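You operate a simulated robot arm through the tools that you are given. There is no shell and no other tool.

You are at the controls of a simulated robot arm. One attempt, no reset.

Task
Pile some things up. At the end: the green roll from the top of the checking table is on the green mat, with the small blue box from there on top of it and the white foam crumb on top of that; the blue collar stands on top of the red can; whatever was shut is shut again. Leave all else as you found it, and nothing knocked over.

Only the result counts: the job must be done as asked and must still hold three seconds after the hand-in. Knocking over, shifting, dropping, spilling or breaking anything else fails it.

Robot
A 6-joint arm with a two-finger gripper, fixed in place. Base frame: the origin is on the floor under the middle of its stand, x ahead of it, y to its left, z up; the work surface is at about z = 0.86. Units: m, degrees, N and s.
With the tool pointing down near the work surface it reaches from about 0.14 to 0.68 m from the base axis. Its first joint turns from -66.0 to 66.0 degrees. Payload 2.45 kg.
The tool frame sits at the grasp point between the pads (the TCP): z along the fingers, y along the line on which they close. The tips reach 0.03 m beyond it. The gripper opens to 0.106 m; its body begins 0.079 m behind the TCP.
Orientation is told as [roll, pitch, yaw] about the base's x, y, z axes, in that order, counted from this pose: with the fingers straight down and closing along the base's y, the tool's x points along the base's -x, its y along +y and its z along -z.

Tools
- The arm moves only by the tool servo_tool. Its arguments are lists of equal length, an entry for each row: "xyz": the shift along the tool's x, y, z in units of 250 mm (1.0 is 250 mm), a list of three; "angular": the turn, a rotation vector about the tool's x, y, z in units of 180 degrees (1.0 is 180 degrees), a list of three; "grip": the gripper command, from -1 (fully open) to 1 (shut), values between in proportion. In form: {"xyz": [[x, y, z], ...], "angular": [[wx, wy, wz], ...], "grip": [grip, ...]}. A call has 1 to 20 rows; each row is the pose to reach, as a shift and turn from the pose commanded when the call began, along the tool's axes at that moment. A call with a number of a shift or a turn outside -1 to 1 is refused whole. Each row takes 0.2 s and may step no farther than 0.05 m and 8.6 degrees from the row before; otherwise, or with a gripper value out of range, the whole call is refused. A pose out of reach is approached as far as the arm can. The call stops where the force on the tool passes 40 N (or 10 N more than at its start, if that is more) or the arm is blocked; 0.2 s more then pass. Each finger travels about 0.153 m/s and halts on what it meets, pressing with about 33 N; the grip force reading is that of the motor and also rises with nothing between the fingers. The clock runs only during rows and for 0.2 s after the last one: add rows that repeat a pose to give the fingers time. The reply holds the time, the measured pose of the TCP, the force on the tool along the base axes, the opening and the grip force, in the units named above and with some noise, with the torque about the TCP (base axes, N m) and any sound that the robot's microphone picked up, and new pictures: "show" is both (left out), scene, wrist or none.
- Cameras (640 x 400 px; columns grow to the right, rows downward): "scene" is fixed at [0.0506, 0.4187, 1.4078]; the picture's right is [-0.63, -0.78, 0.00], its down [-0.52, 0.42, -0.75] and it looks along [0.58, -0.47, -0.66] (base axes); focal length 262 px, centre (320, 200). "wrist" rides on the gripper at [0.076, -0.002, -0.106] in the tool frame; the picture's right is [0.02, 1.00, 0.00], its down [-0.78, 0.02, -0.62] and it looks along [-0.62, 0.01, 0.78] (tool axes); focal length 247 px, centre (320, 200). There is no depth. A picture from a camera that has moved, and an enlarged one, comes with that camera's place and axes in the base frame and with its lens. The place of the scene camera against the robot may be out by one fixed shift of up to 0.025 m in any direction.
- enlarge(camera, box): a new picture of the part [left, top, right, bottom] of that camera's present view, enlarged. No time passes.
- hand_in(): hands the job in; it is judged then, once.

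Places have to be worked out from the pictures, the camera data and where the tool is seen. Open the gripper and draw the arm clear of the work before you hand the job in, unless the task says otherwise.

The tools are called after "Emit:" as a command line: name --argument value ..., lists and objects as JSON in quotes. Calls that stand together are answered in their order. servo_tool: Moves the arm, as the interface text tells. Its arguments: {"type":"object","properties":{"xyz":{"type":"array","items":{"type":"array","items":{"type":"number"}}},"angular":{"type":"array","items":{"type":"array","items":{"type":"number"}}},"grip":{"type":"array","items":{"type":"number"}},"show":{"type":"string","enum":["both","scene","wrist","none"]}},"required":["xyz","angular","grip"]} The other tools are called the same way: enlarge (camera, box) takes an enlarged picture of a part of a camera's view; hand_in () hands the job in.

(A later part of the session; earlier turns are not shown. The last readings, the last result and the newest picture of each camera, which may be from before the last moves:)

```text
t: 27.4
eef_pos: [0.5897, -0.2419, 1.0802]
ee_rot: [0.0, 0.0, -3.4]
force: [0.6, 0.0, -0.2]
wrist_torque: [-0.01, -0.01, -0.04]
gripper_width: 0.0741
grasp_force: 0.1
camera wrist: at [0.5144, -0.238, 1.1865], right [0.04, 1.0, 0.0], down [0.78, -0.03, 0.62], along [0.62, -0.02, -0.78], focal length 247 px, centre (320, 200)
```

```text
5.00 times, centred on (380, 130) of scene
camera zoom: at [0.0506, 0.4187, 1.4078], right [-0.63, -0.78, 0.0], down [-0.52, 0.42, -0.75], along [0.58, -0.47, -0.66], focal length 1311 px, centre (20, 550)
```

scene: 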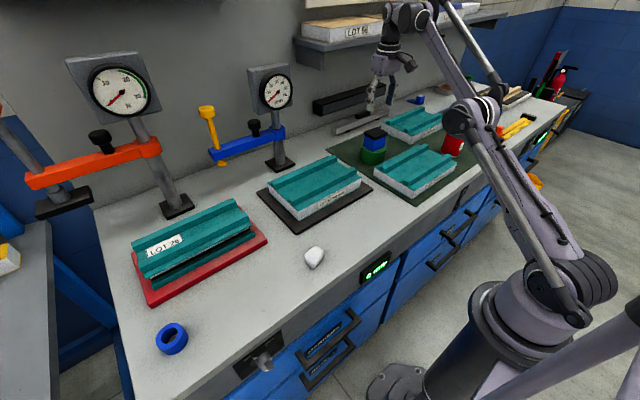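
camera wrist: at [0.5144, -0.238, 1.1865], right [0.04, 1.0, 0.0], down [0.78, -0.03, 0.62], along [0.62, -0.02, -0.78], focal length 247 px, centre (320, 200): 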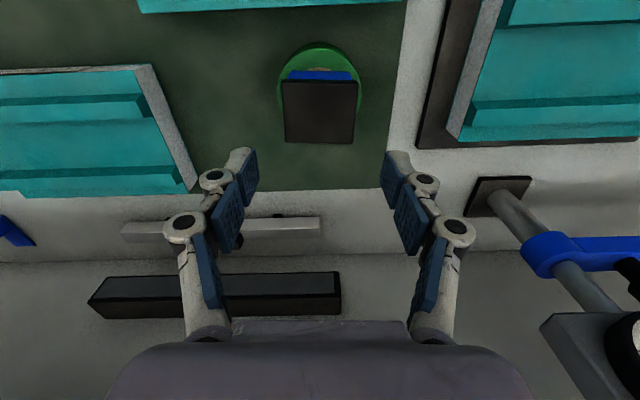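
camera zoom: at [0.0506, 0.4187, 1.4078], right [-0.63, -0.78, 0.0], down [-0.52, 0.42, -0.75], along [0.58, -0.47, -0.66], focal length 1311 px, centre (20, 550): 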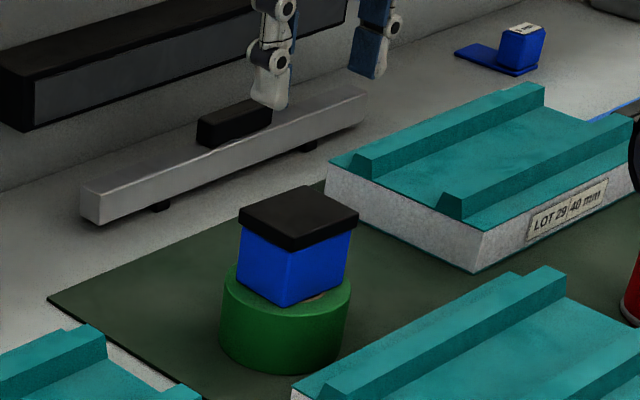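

The box sits centred on the roll, its lid centre at about (0.591, −0.241, 0.969). Next I'll travel back to view the crumb near (0.37, 0.20).

Emit:
servo_tool --xyz '[[0.085, 0.142, 0], [0.171, 0.285, 0], [0.256, 0.427, 0], [0.341, 0.57, 0], [0.427, 0.712, 0], [0.512, 0.855, 0]]' --angular '[[0, 0, 0], [0, 0, 0], [0, 0, 0], [0, 0, 0], [0, 0, 0], [0, 0, 0]]' --grip '[-0.6, -0.8, -1, -1, -1, -1]' --show "none"

Emit:
servo_tool --xyz '[[0.085, 0.142, 0.02], [0.171, 0.285, 0.04], [0.256, 0.427, 0.06], [0.341, 0.57, 0.08], [0.427, 0.712, 0.1], [0.512, 0.855, 0.12], [0.512, 0.855, 0.12]]' --angular '[[0, 0, 0], [0, 0, 0], [0, 0, 0], [0, 0, 0], [0, 0, 0], [0, 0, 0], [0, 0, 0]]' --grip '[-1, -1, -1, -1, -1, -1, -1]' --show "both"

Emit:
enlarge --camera "wrist" --box '[260, 60, 380, 160]'

Emit:
enlarge --camera "scene" --box '[280, 225, 350, 285]'

```text
t: 28.8
eef_pos: [0.545, -0.0298, 1.1026]
ee_rot: [0.0, 0.1, -3.4]
force: [0.4, 0.9, 0.0]
wrist_torque: [-0.02, 0.0, 0.0]
gripper_width: 0.1058
grasp_force: 0.1
out of reach, approached as far as the arm can: row 3, 4, 5, 6
```

```text
t: 30.4
eef_pos: [0.4976, 0.2207, 1.1025]
ee_rot: [0.0, 0.1, -3.5]
force: [-0.4, 0.0, -0.3]
wrist_torque: [-0.03, -0.02, -0.03]
gripper_width: 0.1059
grasp_force: 0.0
out of reach, approached as far as the arm can: row 1, 2, 3, 4, 5, 6, 7
camera wrist: at [0.4231, 0.2243, 1.2093], right [0.04, 1.0, 0.0], down [0.78, -0.03, 0.62], along [0.62, -0.02, -0.78], focal length 247 px, centre (320, 200)
```

scene: 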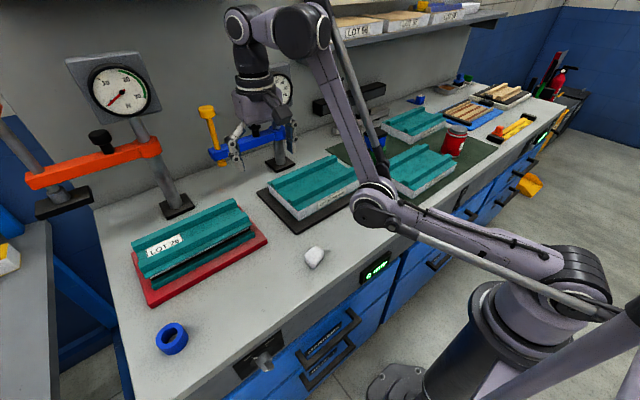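
wrist: 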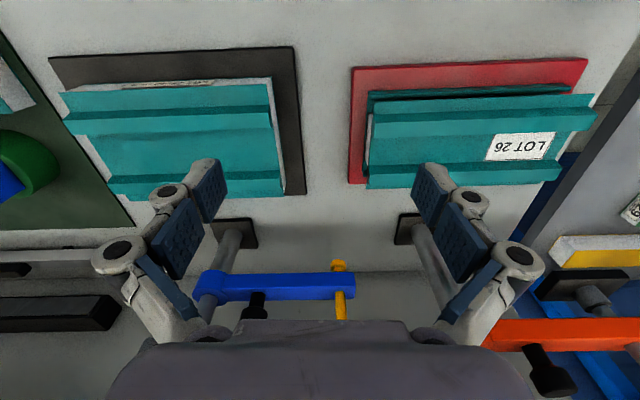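

```text
4.00 times, centred on (320, 110) of wrist
camera zoom: at [0.4231, 0.2243, 1.2093], right [0.04, 1.0, 0.0], down [0.78, -0.03, 0.62], along [0.62, -0.02, -0.78], focal length 988 px, centre (320, 560)
```

zoom: 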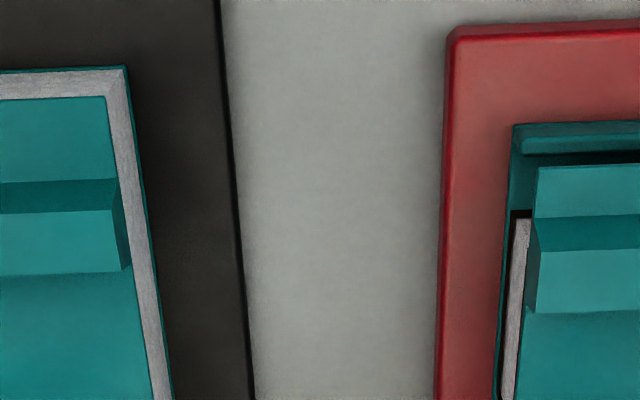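

```text
6.67 times, centred on (315, 255) of scene
camera zoom: at [0.0505, 0.4187, 1.4078], right [-0.63, -0.78, 0.0], down [-0.52, 0.42, -0.75], along [0.58, -0.47, -0.66], focal length 1748 px, centre (353, -167)
```

zoom: 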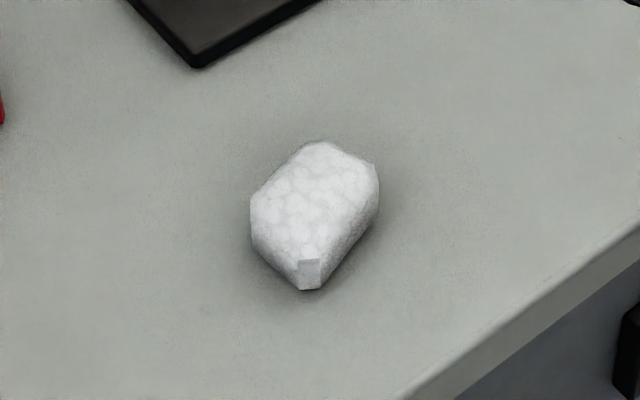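

The arm passed through full extension when I rose at the far reach and its elbow has dropped into the low configuration, so the nearer poses are now refused. Nothing has been touched; I'll probe outward a little to see what pose it is counting from.

Emit:
servo_tool --xyz '[[-0.1, 0, 0], [-0.1, 0, 0]]' --angular '[[0, 0, 0], [0, 0, 0]]' --grip '[-1, -1]' --show "scene"

```text
t: 31.0
eef_pos: [0.5239, 0.2184, 1.103]
ee_rot: [0.0, 0.0, -3.4]
force: [-0.5, 0.2, 0.7]
wrist_torque: [0.0, 0.0, 0.02]
gripper_width: 0.106
grasp_force: 0.2
```

scene: 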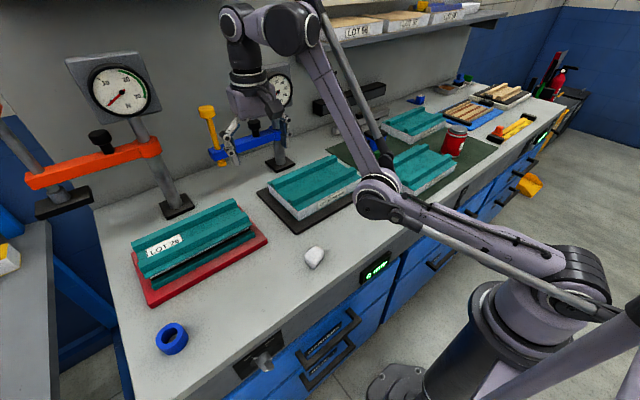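

The command does follow the reached pose. I'll go outward at this height towards full extension, well short of the gauges, so the elbow can be brought back up.

Emit:
servo_tool --xyz '[[-0.072, 0.035, 0], [-0.144, 0.07, 0], [-0.216, 0.105, 0], [-0.288, 0.14, 0], [-0.36, 0.175, 0], [-0.36, 0.175, 0]]' --angular '[[0, 0, 0], [0, 0, 0], [0, 0, 0], [0, 0, 0], [0, 0, 0], [0, 0, 0]]' --grip '[-1, -1, -1, -1, -1, -1]' --show "both"

```text
t: 32.4
eef_pos: [0.5854, 0.2431, 1.0885]
ee_rot: [-0.1, 0.0, -3.5]
force: [-0.3, 0.5, -0.4]
wrist_torque: [-0.01, 0.01, -0.02]
gripper_width: 0.106
grasp_force: 0.1
out of reach, approached as far as the arm can: row 4, 5, 6
camera wrist: at [0.5096, 0.2477, 1.1937], right [0.04, 1.0, 0.0], down [0.78, -0.03, 0.62], along [0.62, -0.02, -0.78], focal length 247 px, centre (320, 200)
```

scene: 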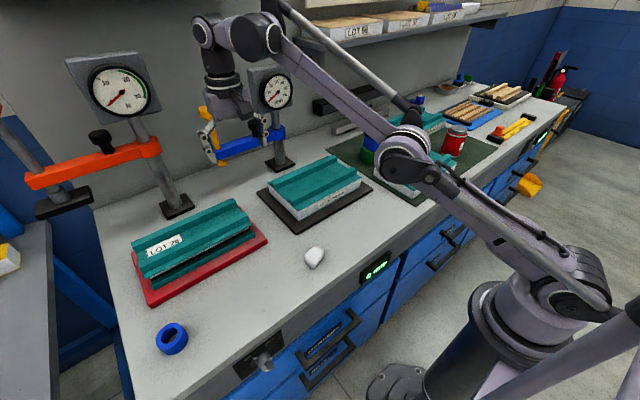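
wrist: 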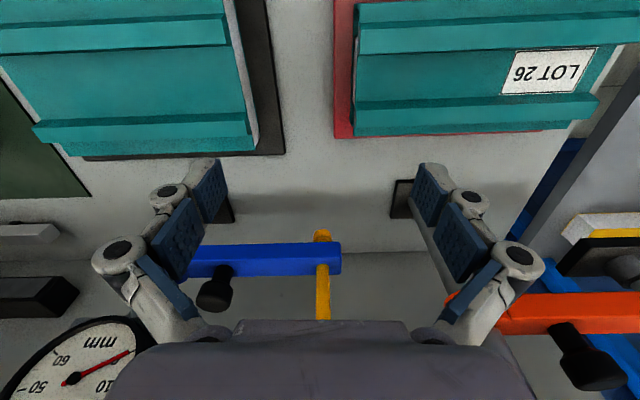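

The arm is nearly straight now. I'll retract a few centimetres and see which way the elbow goes.

Emit:
servo_tool --xyz '[[0.054, -0.026, 0], [0.108, -0.052, 0], [0.108, -0.052, 0]]' --angular '[[0, 0, 0], [0, 0, 0], [0, 0, 0]]' --grip '[-1, -1, -1]' --show "scene"

```text
t: 33.2
eef_pos: [0.5576, 0.2317, 1.0873]
ee_rot: [0.0, 0.0, -3.3]
force: [0.3, 0.1, 0.3]
wrist_torque: [0.02, -0.02, 0.02]
gripper_width: 0.1059
grasp_force: 0.0
```

scene: 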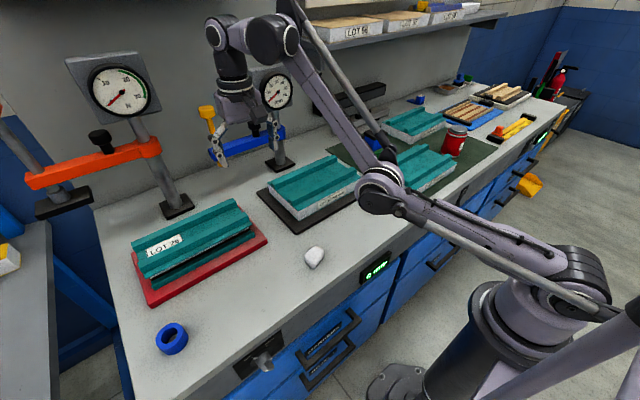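

Still elbow-low. I'll try again, going just past the limit and back in one call.

Emit:
servo_tool --xyz '[[-0.06, 0.03, 0], [-0.126, 0.061, 0], [-0.13, 0.063, 0], [-0.126, 0.061, 0], [-0.06, 0.03, 0], [0, 0, 0], [0, 0, 0]]' --angular '[[0, 0, 0], [0, 0, 0], [0, 0, 0], [0, 0, 0], [0, 0, 0], [0, 0, 0], [0, 0, 0]]' --grip '[-1, -1, -1, -1, -1, -1, -1]' --show "scene"

```text
t: 34.8
eef_pos: [0.5553, 0.2325, 1.0865]
ee_rot: [0.0, 0.0, -3.4]
force: [0.1, 0.1, -0.5]
wrist_torque: [0.0, -0.01, -0.04]
gripper_width: 0.106
grasp_force: 0.1
out of reach, approached as far as the arm can: row 2, 3, 4
```

scene: 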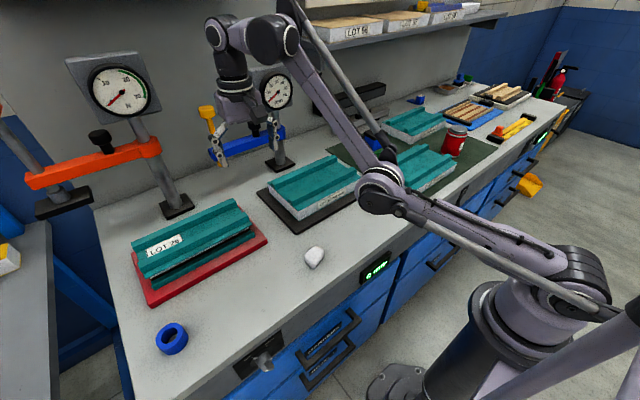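

Retracting at constant height seems to favour the low elbow. This time I'll straighten the arm and come back along a downward path, which should favour the elbow rising.

Emit:
servo_tool --xyz '[[-0.06, 0.03, 0], [-0.13, 0.063, 0], [-0.16, 0.078, 0], [-0.16, 0.078, 0], [-0.13, 0.063, 0.18], [-0.13, 0.063, 0.18]]' --angular '[[0, 0, 0], [0, 0, 0], [0, 0, 0], [0, 0, 0], [0, 0, 0], [0, 0, 0]]' --grip '[-1, -1, -1, -1, -1, -1]' --show "scene"

```text
t: 36.2
eef_pos: [0.5913, 0.2461, 1.0415]
ee_rot: [0.0, 0.1, -3.5]
force: [1.2, 0.3, -0.4]
wrist_torque: [0.0, 0.01, 0.03]
gripper_width: 0.1059
grasp_force: 0.1
out of reach, approached as far as the arm can: row 2, 3, 4
```

scene: 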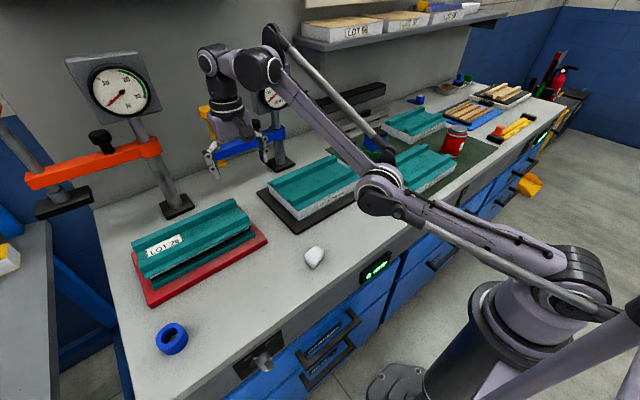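

Still low. I'll try one with a much larger overshoot of the target, coming back inwards afterwards.

Emit:
servo_tool --xyz '[[-0.18, 0.087, 0], [-0.36, 0.175, 0], [-0.54, 0.262, 0], [-0.71, 0.345, 0], [-0.54, 0.262, 0], [-0.36, 0.175, 0], [-0.18, 0.087, 0], [0, 0, 0], [0, 0, 0]]' --angular '[[0, 0, 0], [0, 0, 0], [0, 0, 0], [0, 0, 0], [0, 0, 0], [0, 0, 0], [0, 0, 0], [0, 0, 0], [0, 0, 0]]' --grip '[-1, -1, -1, -1, -1, -1, -1, -1, -1]' --show "scene"

```text
t: 38.2
eef_pos: [0.5901, 0.2442, 1.0416]
ee_rot: [0.0, 0.0, -3.5]
force: [-0.2, -1.1, -0.2]
wrist_torque: [-0.01, -0.01, 0.02]
gripper_width: 0.1062
grasp_force: 0.0
out of reach, approached as far as the arm can: row 1, 2, 3, 4, 5, 6, 7
```

scene: 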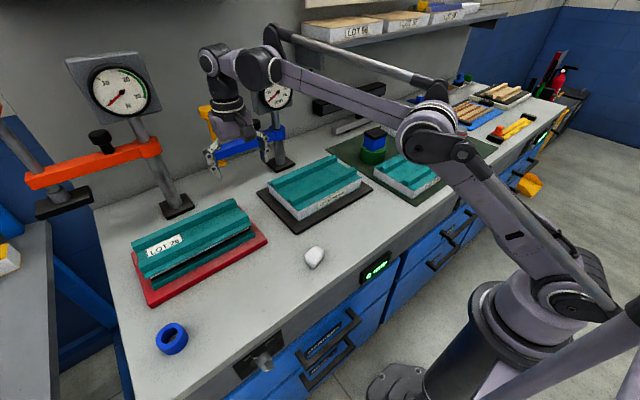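

The elbow is up again. I'll retract to the crumb viewing pose near (0.36, 0.20, 1.05), and from now on I'll stay low when at the far reach.

Emit:
servo_tool --xyz '[[0.15, -0.038, 0], [0.3, -0.077, 0], [0.454, -0.115, 0], [0.605, -0.153, 0], [0.757, -0.192, 0], [0.908, -0.23, 0], [0.908, -0.23, 0]]' --angular '[[0, 0, 0], [0, 0, 0], [0, 0, 0], [0, 0, 0], [0, 0, 0], [0, 0, 0], [0, 0, 0]]' --grip '[-1, -1, -1, -1, -1, -1, -1]' --show "both"

Emit:
enlarge --camera "wrist" --box '[260, 60, 380, 160]'

Emit:
enlarge --camera "scene" --box '[330, 90, 430, 170]'

```text
t: 39.8
eef_pos: [0.3588, 0.2015, 1.0416]
ee_rot: [0.0, 0.0, -3.4]
force: [0.9, 0.1, 0.4]
wrist_torque: [-0.04, -0.02, 0.01]
gripper_width: 0.106
grasp_force: 0.1
camera wrist: at [0.2841, 0.2056, 1.1477], right [0.04, 1.0, 0.0], down [0.78, -0.03, 0.62], along [0.62, -0.02, -0.78], focal length 247 px, centre (320, 200)
```

scene: 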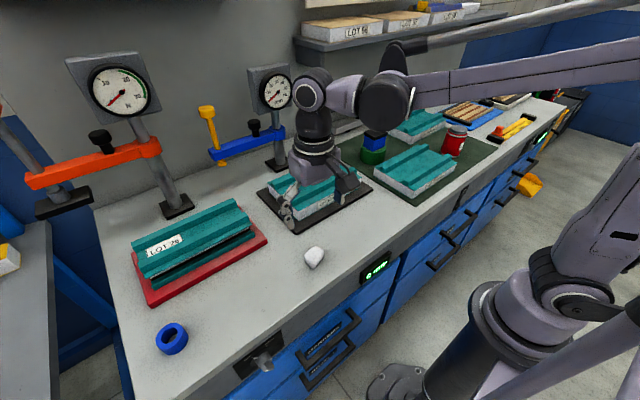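
wrist: 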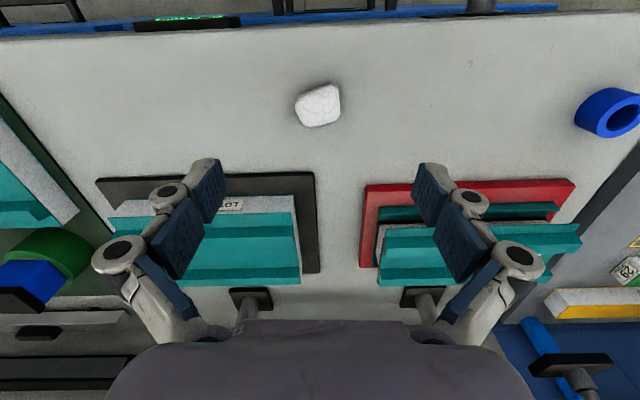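

```text
4.00 times, centred on (320, 110) of wrist
camera zoom: at [0.2841, 0.2056, 1.1477], right [0.04, 1.0, 0.0], down [0.78, -0.03, 0.62], along [0.62, -0.02, -0.78], focal length 988 px, centre (320, 560)
```

zoom: 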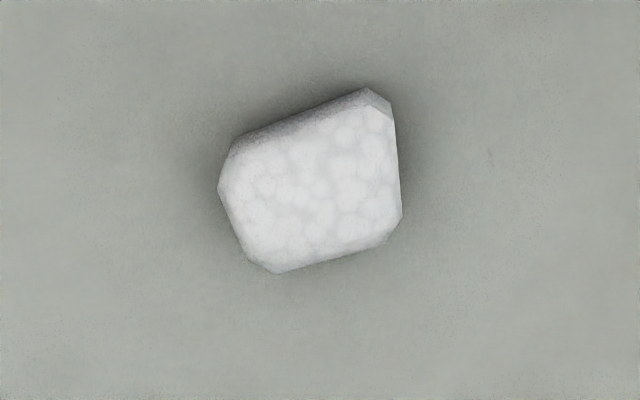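

```text
5.00 times, centred on (380, 130) of scene
camera zoom: at [0.0506, 0.4187, 1.4078], right [-0.63, -0.78, 0.0], down [-0.52, 0.42, -0.75], along [0.58, -0.47, -0.66], focal length 1311 px, centre (20, 550)
```

zoom: 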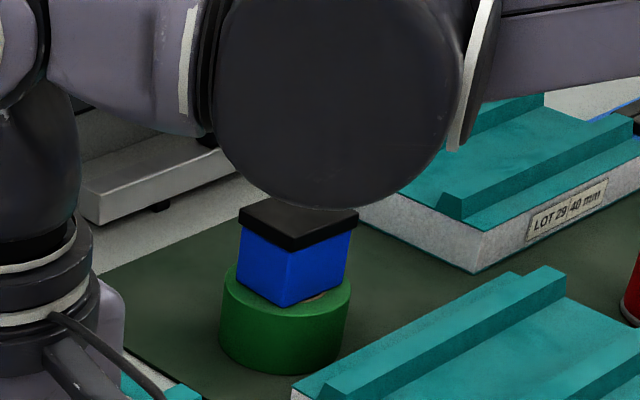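

The crumb is a chamfered chunk about 0.047 × 0.042 m near (0.369, 0.2015), its long edges turned by about 15°. I'll turn the gripper to about +14° and go lower for a closer look.

Emit:
servo_tool --xyz '[[-0.02, 0.001, 0.1], [-0.041, 0.002, 0.2], [-0.041, 0.002, 0.28], [-0.041, 0.002, 0.28]]' --angular '[[0, 0, -0.035], [0, 0, -0.07], [0, 0, -0.097], [0, 0, -0.097]]' --grip '[-1, -1, -1, -1]' --show "both"

Emit:
enlarge --camera "wrist" --box '[260, 60, 380, 180]'

Emit:
enlarge --camera "scene" --box '[290, 235, 340, 275]'

```text
t: 40.8
eef_pos: [0.3717, 0.2016, 0.9709]
ee_rot: [-0.1, 0.0, 14.2]
force: [-0.8, 0.0, 0.9]
wrist_torque: [-0.02, 0.01, 0.02]
gripper_width: 0.1063
grasp_force: 0.0
camera wrist: at [0.2978, 0.1824, 1.0779], right [-0.27, 0.96, 0.0], down [0.76, 0.21, 0.62], along [0.6, 0.17, -0.78], focal length 247 px, centre (320, 200)
```

scene: 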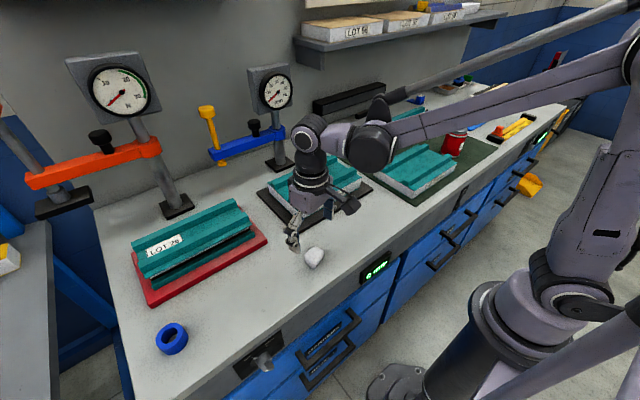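
wrist: 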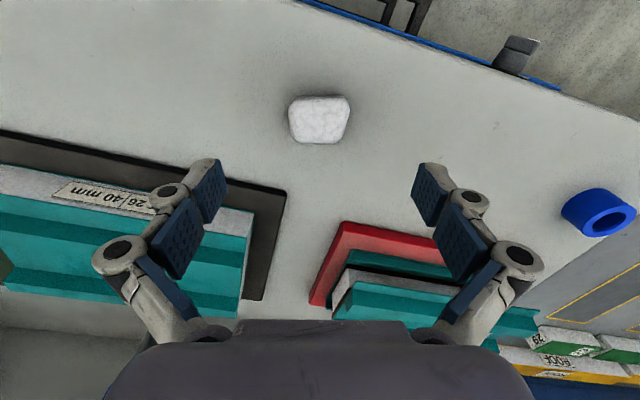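

```text
3.33 times, centred on (320, 120) of wrist
camera zoom: at [0.2978, 0.1824, 1.0779], right [-0.27, 0.96, 0.0], down [0.76, 0.21, 0.62], along [0.6, 0.17, -0.78], focal length 823 px, centre (320, 467)
```

zoom: 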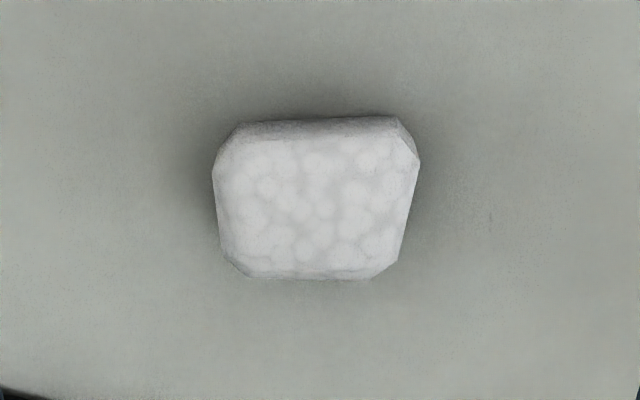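

```text
10.00 times, centred on (315, 255) of scene
camera zoom: at [0.0506, 0.4187, 1.4078], right [-0.63, -0.78, 0.0], down [-0.52, 0.42, -0.75], along [0.58, -0.47, -0.66], focal length 2622 px, centre (370, -350)
```

zoom: 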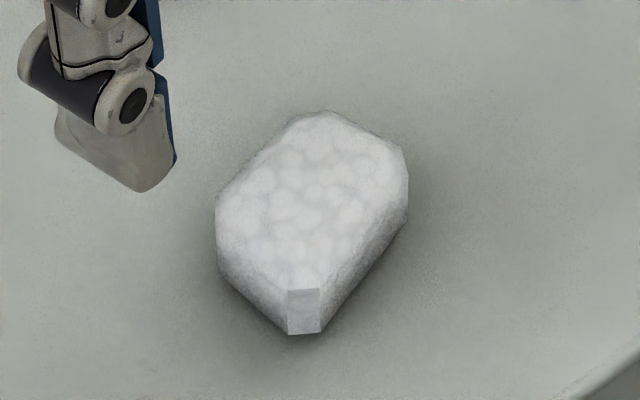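

The crumb sits centred under the gripper at this yaw, about 0.045 m across and 0.025–0.03 m high. I'll narrow the fingers to 0.074 m and descend so the tips straddle it.

Emit:
servo_tool --xyz '[[0, 0, 0], [0, 0, 0.1], [0, 0, 0.2], [0, 0, 0.3], [0, 0, 0.3]]' --angular '[[0, 0, 0], [0, 0, 0], [0, 0, 0], [0, 0, 0], [0, 0, 0]]' --grip '[-0.4, -0.4, -0.4, -0.4, -0.4]' --show "both"

Emit:
enlarge --camera "wrist" --box '[220, 120, 420, 260]'

Emit:
enlarge --camera "scene" --box '[280, 225, 350, 285]'

```text
t: 42.0
eef_pos: [0.3696, 0.2033, 0.8964]
ee_rot: [-0.1, 0.0, 14.1]
force: [-0.8, 0.7, 0.2]
wrist_torque: [0.0, -0.01, 0.0]
gripper_width: 0.0741
grasp_force: 0.0
camera wrist: at [0.2974, 0.1832, 1.0021], right [-0.26, 0.96, 0.0], down [0.76, 0.21, 0.62], along [0.6, 0.16, -0.78], focal length 247 px, centre (320, 200)
```

scene: 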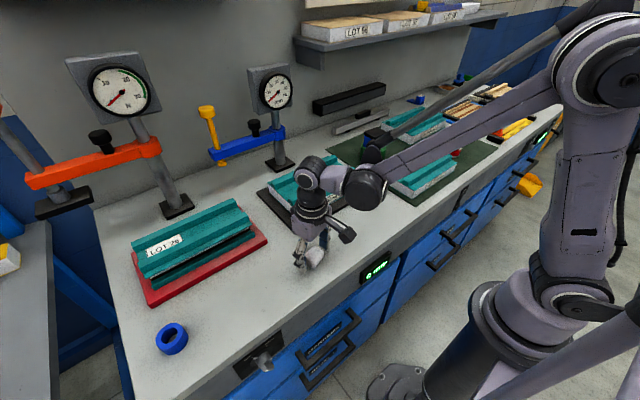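
wrist: 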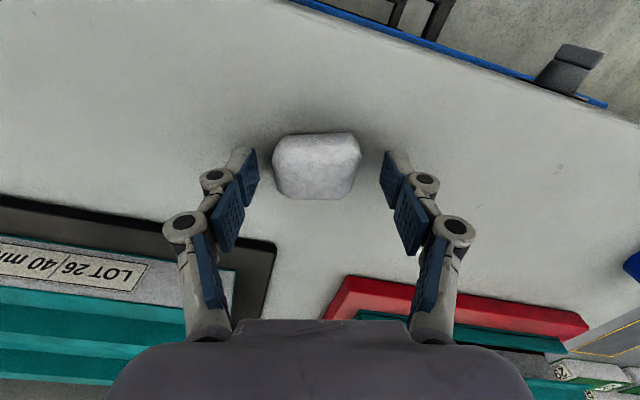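

```text
2.86 times, centred on (320, 190) of wrist
camera zoom: at [0.2974, 0.1832, 1.0021], right [-0.26, 0.96, 0.0], down [0.76, 0.21, 0.62], along [0.6, 0.16, -0.78], focal length 706 px, centre (320, 229)
```

zoom: 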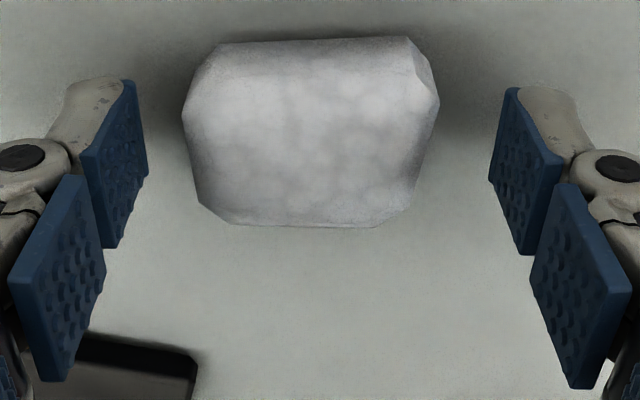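

```text
6.67 times, centred on (315, 255) of scene
camera zoom: at [0.0506, 0.4187, 1.4078], right [-0.63, -0.78, 0.0], down [-0.52, 0.42, -0.75], along [0.58, -0.47, -0.66], focal length 1748 px, centre (353, -167)
```

zoom: 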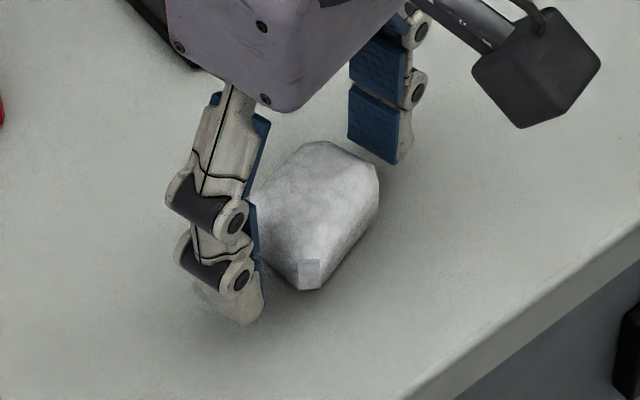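

The tips flank the crumb near its base. I'll shift 2.5 mm nearer to centre on it and begin closing gently in steps.

Emit:
servo_tool --xyz '[[0.01, 0, 0], [0.01, 0, 0], [0.01, 0, 0], [0.01, 0, 0]]' --angular '[[0, 0, 0], [0, 0, 0], [0, 0, 0], [0, 0, 0]]' --grip '[-0.2, 0, 0.06, 0.1]' --show "wrist"

```text
t: 43.0
eef_pos: [0.3689, 0.2021, 0.8958]
ee_rot: [0.0, 0.0, 14.1]
force: [0.6, -0.1, -0.7]
wrist_torque: [0.0, -0.01, 0.02]
gripper_width: 0.0488
grasp_force: 0.6
camera wrist: at [0.2951, 0.1827, 1.0025], right [-0.26, 0.96, 0.0], down [0.76, 0.21, 0.62], along [0.6, 0.16, -0.78], focal length 247 px, centre (320, 200)
```

wrist: 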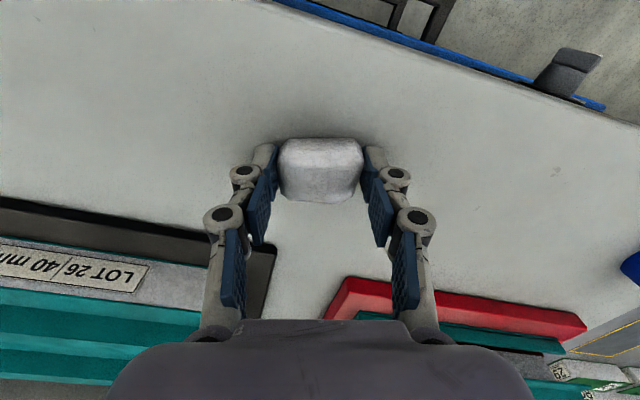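

Contact at 0.0488 m with only a light force. I'll close slightly further to see how the grip force builds.

Emit:
servo_tool --xyz '[[0, 0, 0], [0, 0, 0]]' --angular '[[0, 0, 0], [0, 0, 0]]' --grip '[0.14, 0.18]' --show "wrist"

Emit:
enlarge --camera "wrist" --box '[220, 120, 420, 260]'

```text
t: 43.6
eef_pos: [0.3693, 0.2023, 0.8952]
ee_rot: [-0.1, 0.0, 14.1]
force: [-1.6, 1.0, 4.8]
wrist_torque: [0.0, 0.02, 0.0]
gripper_width: 0.047
grasp_force: 32.9
camera wrist: at [0.2951, 0.1827, 1.0026], right [-0.26, 0.96, 0.0], down [0.76, 0.21, 0.62], along [0.6, 0.16, -0.78], focal length 247 px, centre (320, 200)
```

wrist: 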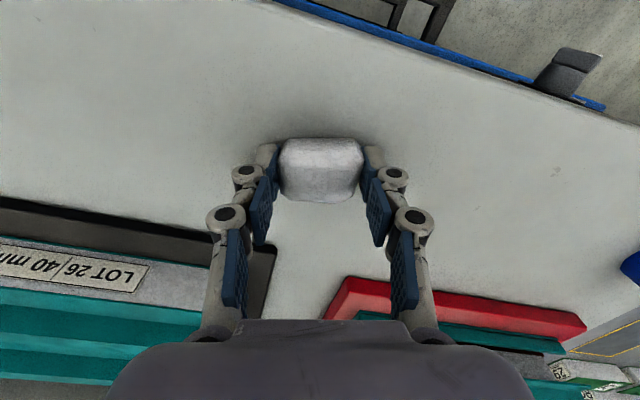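

```text
2.86 times, centred on (320, 190) of wrist
camera zoom: at [0.2951, 0.1827, 1.0026], right [-0.26, 0.96, 0.0], down [0.76, 0.21, 0.62], along [0.6, 0.16, -0.78], focal length 706 px, centre (320, 229)
```

zoom: 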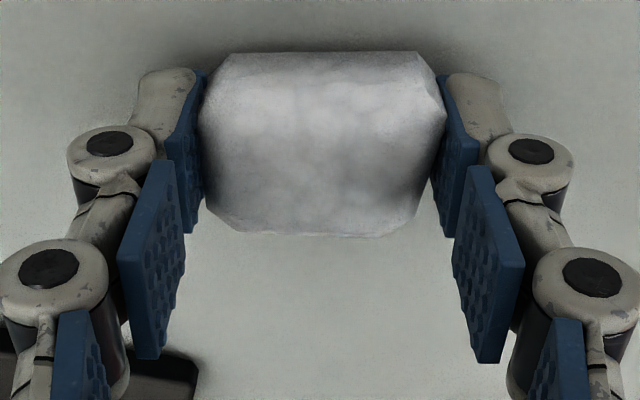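

The crumb is held at 0.047 m and intact. I'll lift it straight up to z 1.03 and look.

Emit:
servo_tool --xyz '[[0, 0, -0.05], [0, 0, -0.2], [0, 0, -0.38], [0, 0, -0.54], [0, 0, -0.54]]' --angular '[[0, 0, 0], [0, 0, 0], [0, 0, 0], [0, 0, 0], [0, 0, 0]]' --grip '[0.18, 0.18, 0.18, 0.18, 0.18]' --show "both"

Emit:
enlarge --camera "scene" --box '[270, 180, 350, 250]'

```text
t: 44.8
eef_pos: [0.3678, 0.2026, 1.0307]
ee_rot: [0.1, 0.0, 14.0]
force: [0.0, 0.0, -0.9]
wrist_torque: [0.01, -0.01, -0.02]
gripper_width: 0.047
grasp_force: 32.9
camera wrist: at [0.2952, 0.1837, 1.1376], right [-0.26, 0.96, 0.0], down [0.76, 0.21, 0.62], along [0.6, 0.16, -0.78], focal length 247 px, centre (320, 200)
```

scene: 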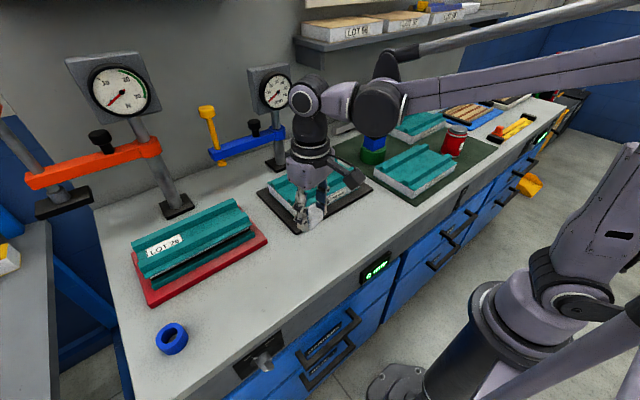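
wrist: 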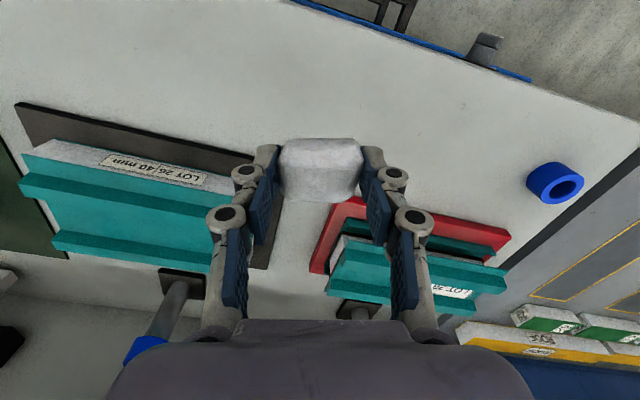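

```text
5.71 times, centred on (310, 215) of scene
camera zoom: at [0.0506, 0.4187, 1.4078], right [-0.63, -0.78, 0.0], down [-0.52, 0.42, -0.75], along [0.58, -0.47, -0.66], focal length 1498 px, centre (377, 114)
```

zoom: 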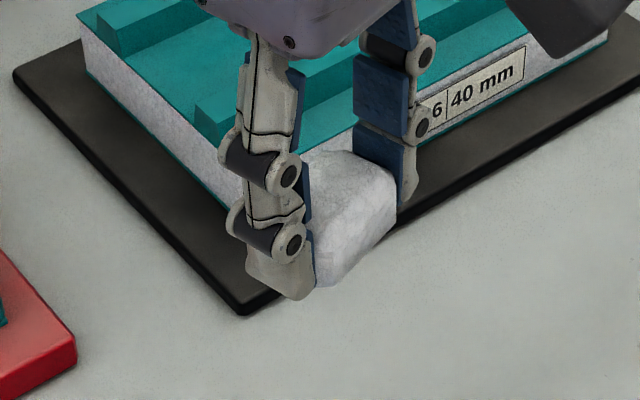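

The crumb is held level. I'll carry it towards the stack in two moves at z 1.03.

Emit:
servo_tool --xyz '[[-0.036, -0.161, 0], [-0.072, -0.323, 0], [-0.107, -0.484, 0], [-0.143, -0.645, 0], [-0.179, -0.807, 0], [-0.215, -0.968, 0]]' --angular '[[0, 0, 0], [0, 0, 0], [0, 0, 0], [0, 0, 0], [0, 0, 0], [0, 0, 0]]' --grip '[0.18, 0.18, 0.18, 0.18, 0.18, 0.18]' --show "scene"

```text
t: 46.2
eef_pos: [0.4799, -0.0206, 1.0307]
ee_rot: [0.1, 0.0, 14.0]
force: [0.2, -0.9, -0.9]
wrist_torque: [0.03, 0.02, 0.03]
gripper_width: 0.0467
grasp_force: 33.3
```

scene: 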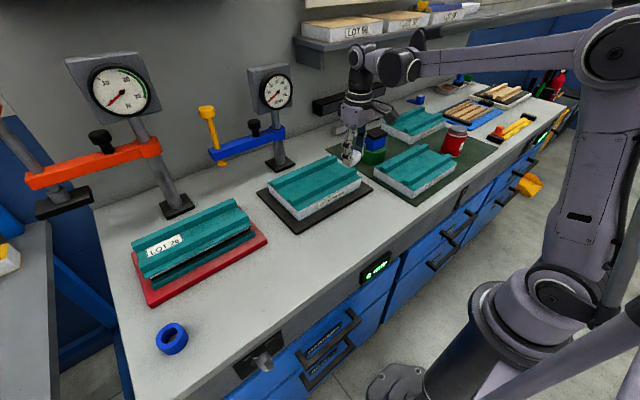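

On track; continuing the second half to above the box.

Emit:
servo_tool --xyz '[[-0.036, -0.161, 0], [-0.072, -0.321, 0], [-0.108, -0.482, 0], [-0.144, -0.642, 0], [-0.18, -0.803, 0], [-0.216, -0.963, 0], [-0.216, -0.963, 0]]' --angular '[[0, 0, 0], [0, 0, 0], [0, 0, 0], [0, 0, 0], [0, 0, 0], [0, 0, 0], [0, 0, 0]]' --grip '[0.18, 0.18, 0.18, 0.18, 0.18, 0.18, 0.18]' --show "both"

Emit:
enlarge --camera "scene" --box '[330, 80, 430, 170]'

Emit:
enlarge --camera "wrist" --box '[220, 60, 420, 260]'

```text
t: 47.8
eef_pos: [0.5896, -0.2409, 1.0333]
ee_rot: [-0.1, 0.0, 14.1]
force: [-1.0, -0.4, 0.1]
wrist_torque: [0.01, -0.01, 0.01]
gripper_width: 0.0467
grasp_force: 32.6
camera wrist: at [0.517, -0.2606, 1.1383], right [-0.26, 0.96, 0.0], down [0.76, 0.21, 0.62], along [0.6, 0.16, -0.78], focal length 247 px, centre (320, 200)
```

scene: 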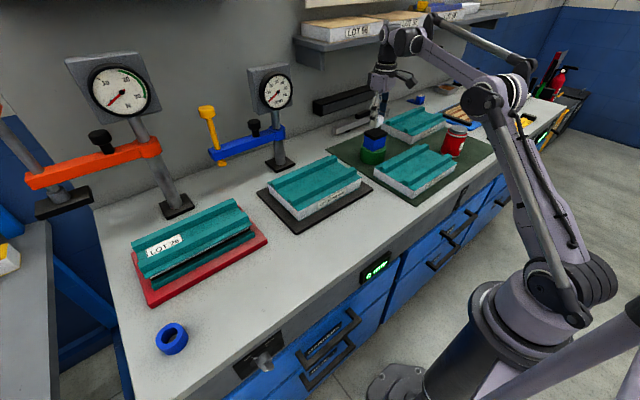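
wrist: 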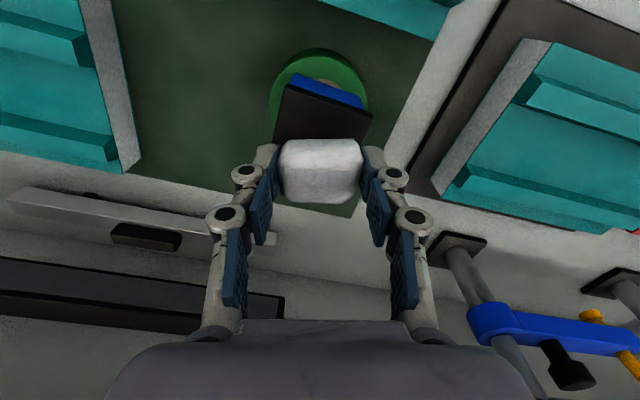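

```text
4.44 times, centred on (380, 125) of scene
camera zoom: at [0.0506, 0.4186, 1.4078], right [-0.63, -0.78, 0.0], down [-0.52, 0.42, -0.75], along [0.58, -0.47, -0.66], focal length 1165 px, centre (53, 533)
```

zoom: 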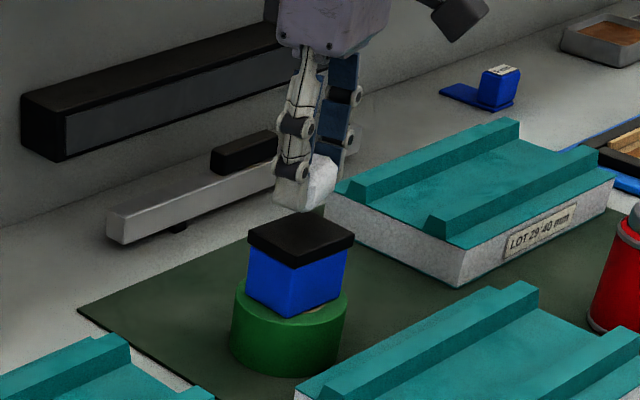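

```text
2.00 times, centred on (320, 160) of wrist
camera zoom: at [0.517, -0.2606, 1.1383], right [-0.26, 0.96, 0.0], down [0.76, 0.21, 0.62], along [0.6, 0.16, -0.78], focal length 494 px, centre (320, 280)
```

zoom: 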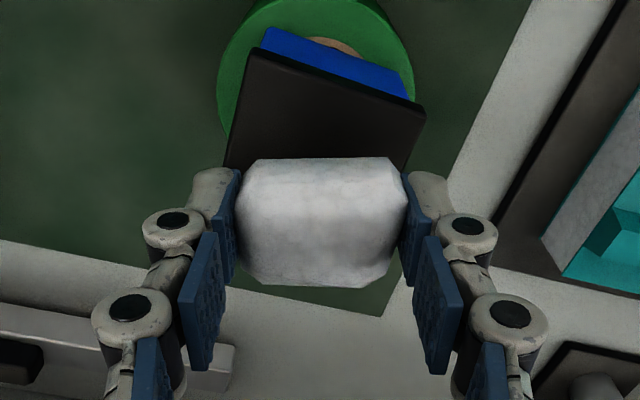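

The crumb is about 25 mm above the lid and centred. I'll descend, slowing near contact.

Emit:
servo_tool --xyz '[[0, 0, 0.04], [0, 0, 0.07], [0, 0, 0.084], [0, 0, 0.09], [0, 0, 0.09]]' --angular '[[0, 0, 0], [0, 0, 0], [0, 0, 0], [0, 0, 0], [0, 0, 0]]' --grip '[0.18, 0.18, 0.18, 0.18, 0.18]' --show "both"

Emit:
enlarge --camera "scene" --box '[350, 100, 410, 170]'

```text
t: 49.0
eef_pos: [0.591, -0.2419, 1.0092]
ee_rot: [0.0, 0.0, 14.0]
force: [-0.1, -0.4, 0.0]
wrist_torque: [0.03, 0.01, -0.03]
gripper_width: 0.0466
grasp_force: 32.5
camera wrist: at [0.5172, -0.2601, 1.115], right [-0.26, 0.96, 0.0], down [0.76, 0.21, 0.62], along [0.6, 0.16, -0.78], focal length 247 px, centre (320, 200)
```

scene: 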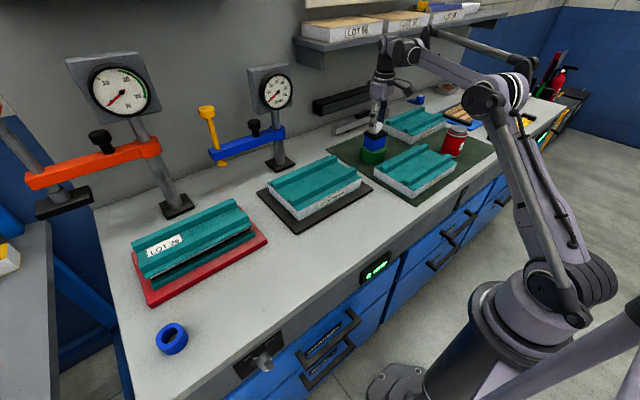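
wrist: 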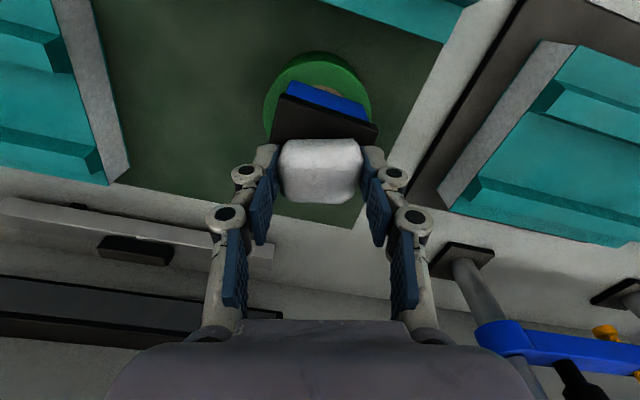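

```text
5.71 times, centred on (380, 135) of scene
camera zoom: at [0.0506, 0.4187, 1.4078], right [-0.63, -0.78, 0.0], down [-0.52, 0.42, -0.75], along [0.58, -0.47, -0.66], focal length 1498 px, centre (-23, 571)
```

zoom: 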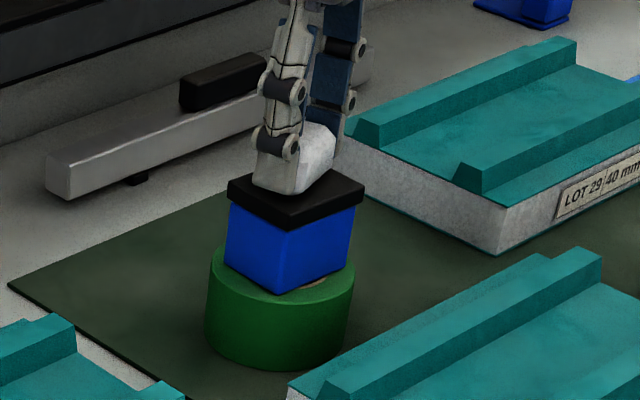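

Only a few millimetres remain. I'll feel for contact in 1 mm steps.

Emit:
servo_tool --xyz '[[0, 0, 0.006], [0, 0, 0.012], [0, 0, 0.012]]' --angular '[[0, 0, 0], [0, 0, 0], [0, 0, 0]]' --grip '[0.18, 0.18, 0.18]' --show "none"

```text
t: 49.8
eef_pos: [0.5898, -0.2408, 1.0068]
ee_rot: [-0.1, 0.0, 14.1]
force: [1.3, -1.0, 15.7]
wrist_torque: [-0.01, -0.12, 0.0]
gripper_width: 0.0466
grasp_force: 33.3
```

Contact with 16 N. I'll unload by about 1.2 mm and open gradually.

Emit:
servo_tool --xyz '[[0, 0, -0.005], [0, 0, -0.005], [0, 0, -0.005], [0, 0, -0.005], [0, 0, -0.005], [0, 0, -0.005]]' --angular '[[0, 0, 0], [0, 0, 0], [0, 0, 0], [0, 0, 0], [0, 0, 0], [0, 0, 0]]' --grip '[0.18, 0.13, 0.08, 0.03, -0.1, -0.25]' --show "both"

Emit:
enlarge --camera "scene" --box '[350, 100, 410, 170]'

Emit:
enlarge --camera "wrist" --box '[220, 60, 420, 260]'

```text
t: 51.2
eef_pos: [0.592, -0.2412, 1.0063]
ee_rot: [-0.1, 0.1, 14.1]
force: [1.2, 0.2, -0.1]
wrist_torque: [-0.03, 0.01, 0.01]
gripper_width: 0.066
grasp_force: 0.0
camera wrist: at [0.5176, -0.2597, 1.1134], right [-0.26, 0.96, 0.0], down [0.76, 0.21, 0.62], along [0.6, 0.16, -0.78], focal length 247 px, centre (320, 200)
```

scene: 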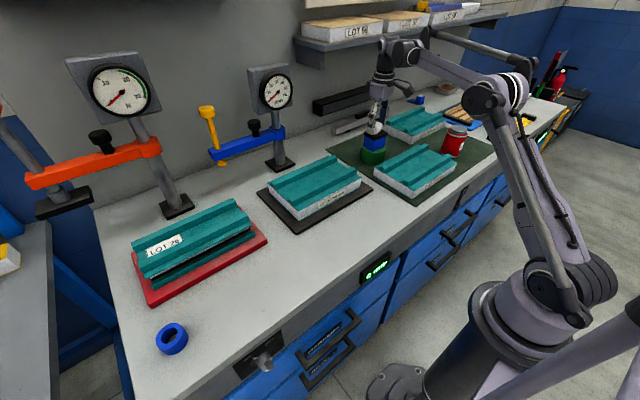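
wrist: 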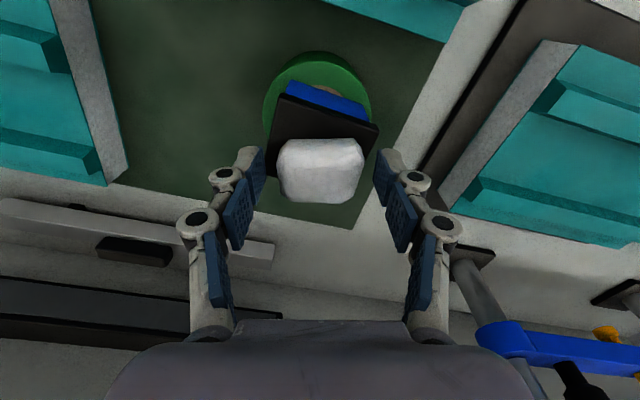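

```text
5.71 times, centred on (380, 135) of scene
camera zoom: at [0.0506, 0.4187, 1.4078], right [-0.63, -0.78, 0.0], down [-0.52, 0.42, -0.75], along [0.58, -0.47, -0.66], focal length 1498 px, centre (-23, 571)
```

zoom: 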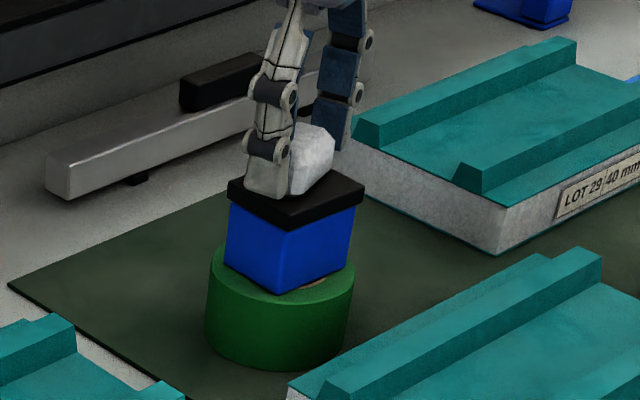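

```text
2.00 times, centred on (320, 160) of wrist
camera zoom: at [0.5176, -0.2597, 1.1134], right [-0.26, 0.96, 0.0], down [0.76, 0.21, 0.62], along [0.6, 0.16, -0.78], focal length 494 px, centre (320, 280)
```

zoom: 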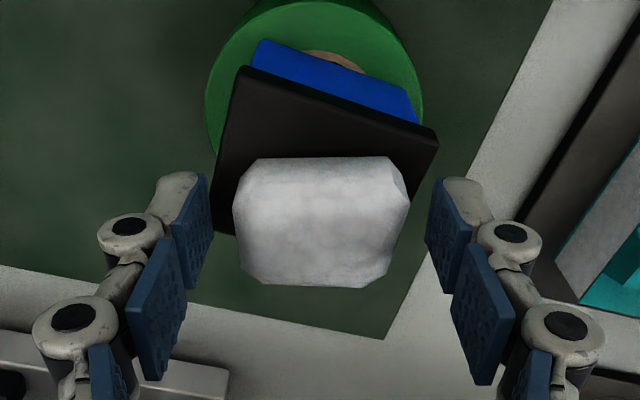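

The crumb is free on the lid. I'll rise only to z 1.058 (below the reach limit here) and then draw back inward.

Emit:
servo_tool --xyz '[[0, 0, -0.07], [0, 0, -0.15], [0, 0, -0.205], [0, 0, -0.205]]' --angular '[[0, 0, 0], [0, 0, 0], [0, 0, 0], [0, 0, 0]]' --grip '[-0.25, -0.25, -0.25, -0.25]' --show "both"

Emit:
enlarge --camera "scene" --box '[350, 100, 410, 170]'

Emit:
enlarge --camera "wrist" --box '[220, 60, 420, 260]'

```text
t: 52.2
eef_pos: [0.5922, -0.2413, 1.058]
ee_rot: [0.0, 0.0, 14.2]
force: [0.2, -0.3, 1.4]
wrist_torque: [-0.01, 0.01, 0.02]
gripper_width: 0.0663
grasp_force: 0.1
camera wrist: at [0.5178, -0.2597, 1.1649], right [-0.26, 0.96, 0.0], down [0.76, 0.21, 0.62], along [0.6, 0.16, -0.78], focal length 247 px, centre (320, 200)
```

scene: 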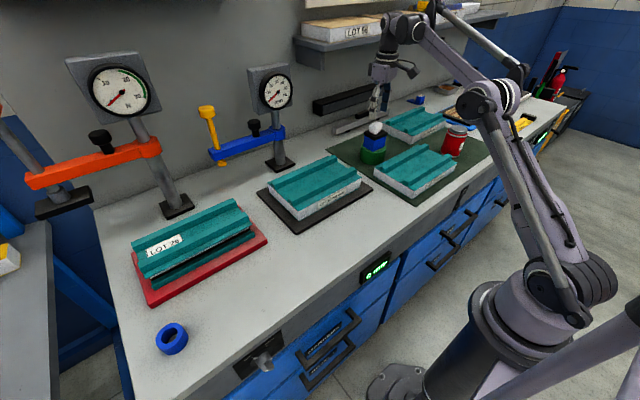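
wrist: 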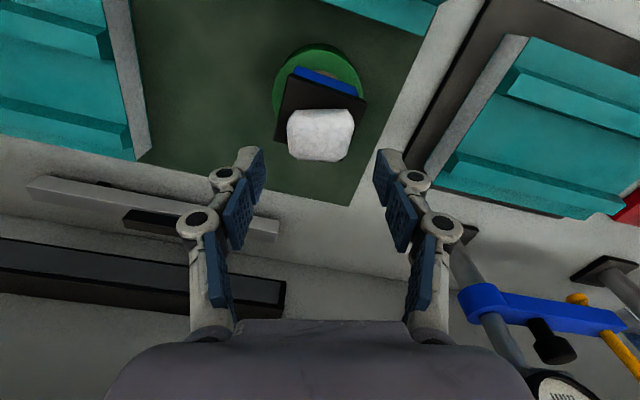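

```text
5.71 times, centred on (380, 135) of scene
camera zoom: at [0.0506, 0.4187, 1.4078], right [-0.63, -0.78, 0.0], down [-0.52, 0.42, -0.75], along [0.58, -0.47, -0.66], focal length 1498 px, centre (-23, 571)
```

zoom: 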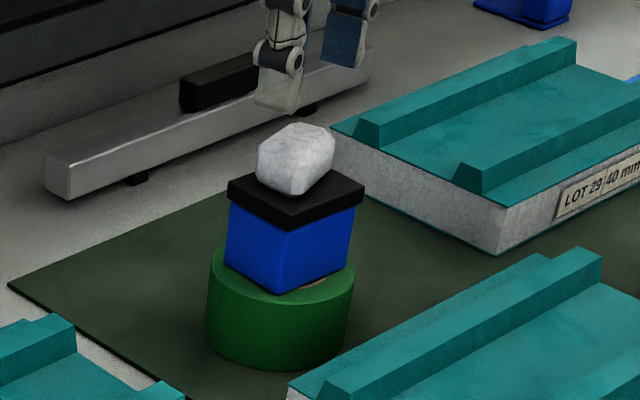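

```text
2.00 times, centred on (320, 160) of wrist
camera zoom: at [0.5178, -0.2597, 1.1649], right [-0.26, 0.96, 0.0], down [0.76, 0.21, 0.62], along [0.6, 0.16, -0.78], focal length 494 px, centre (320, 280)
```

zoom: 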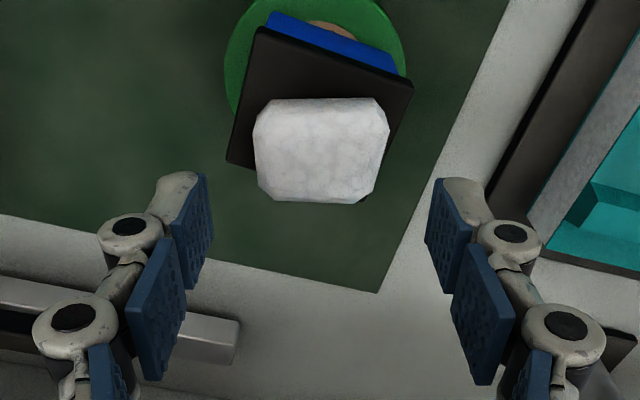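

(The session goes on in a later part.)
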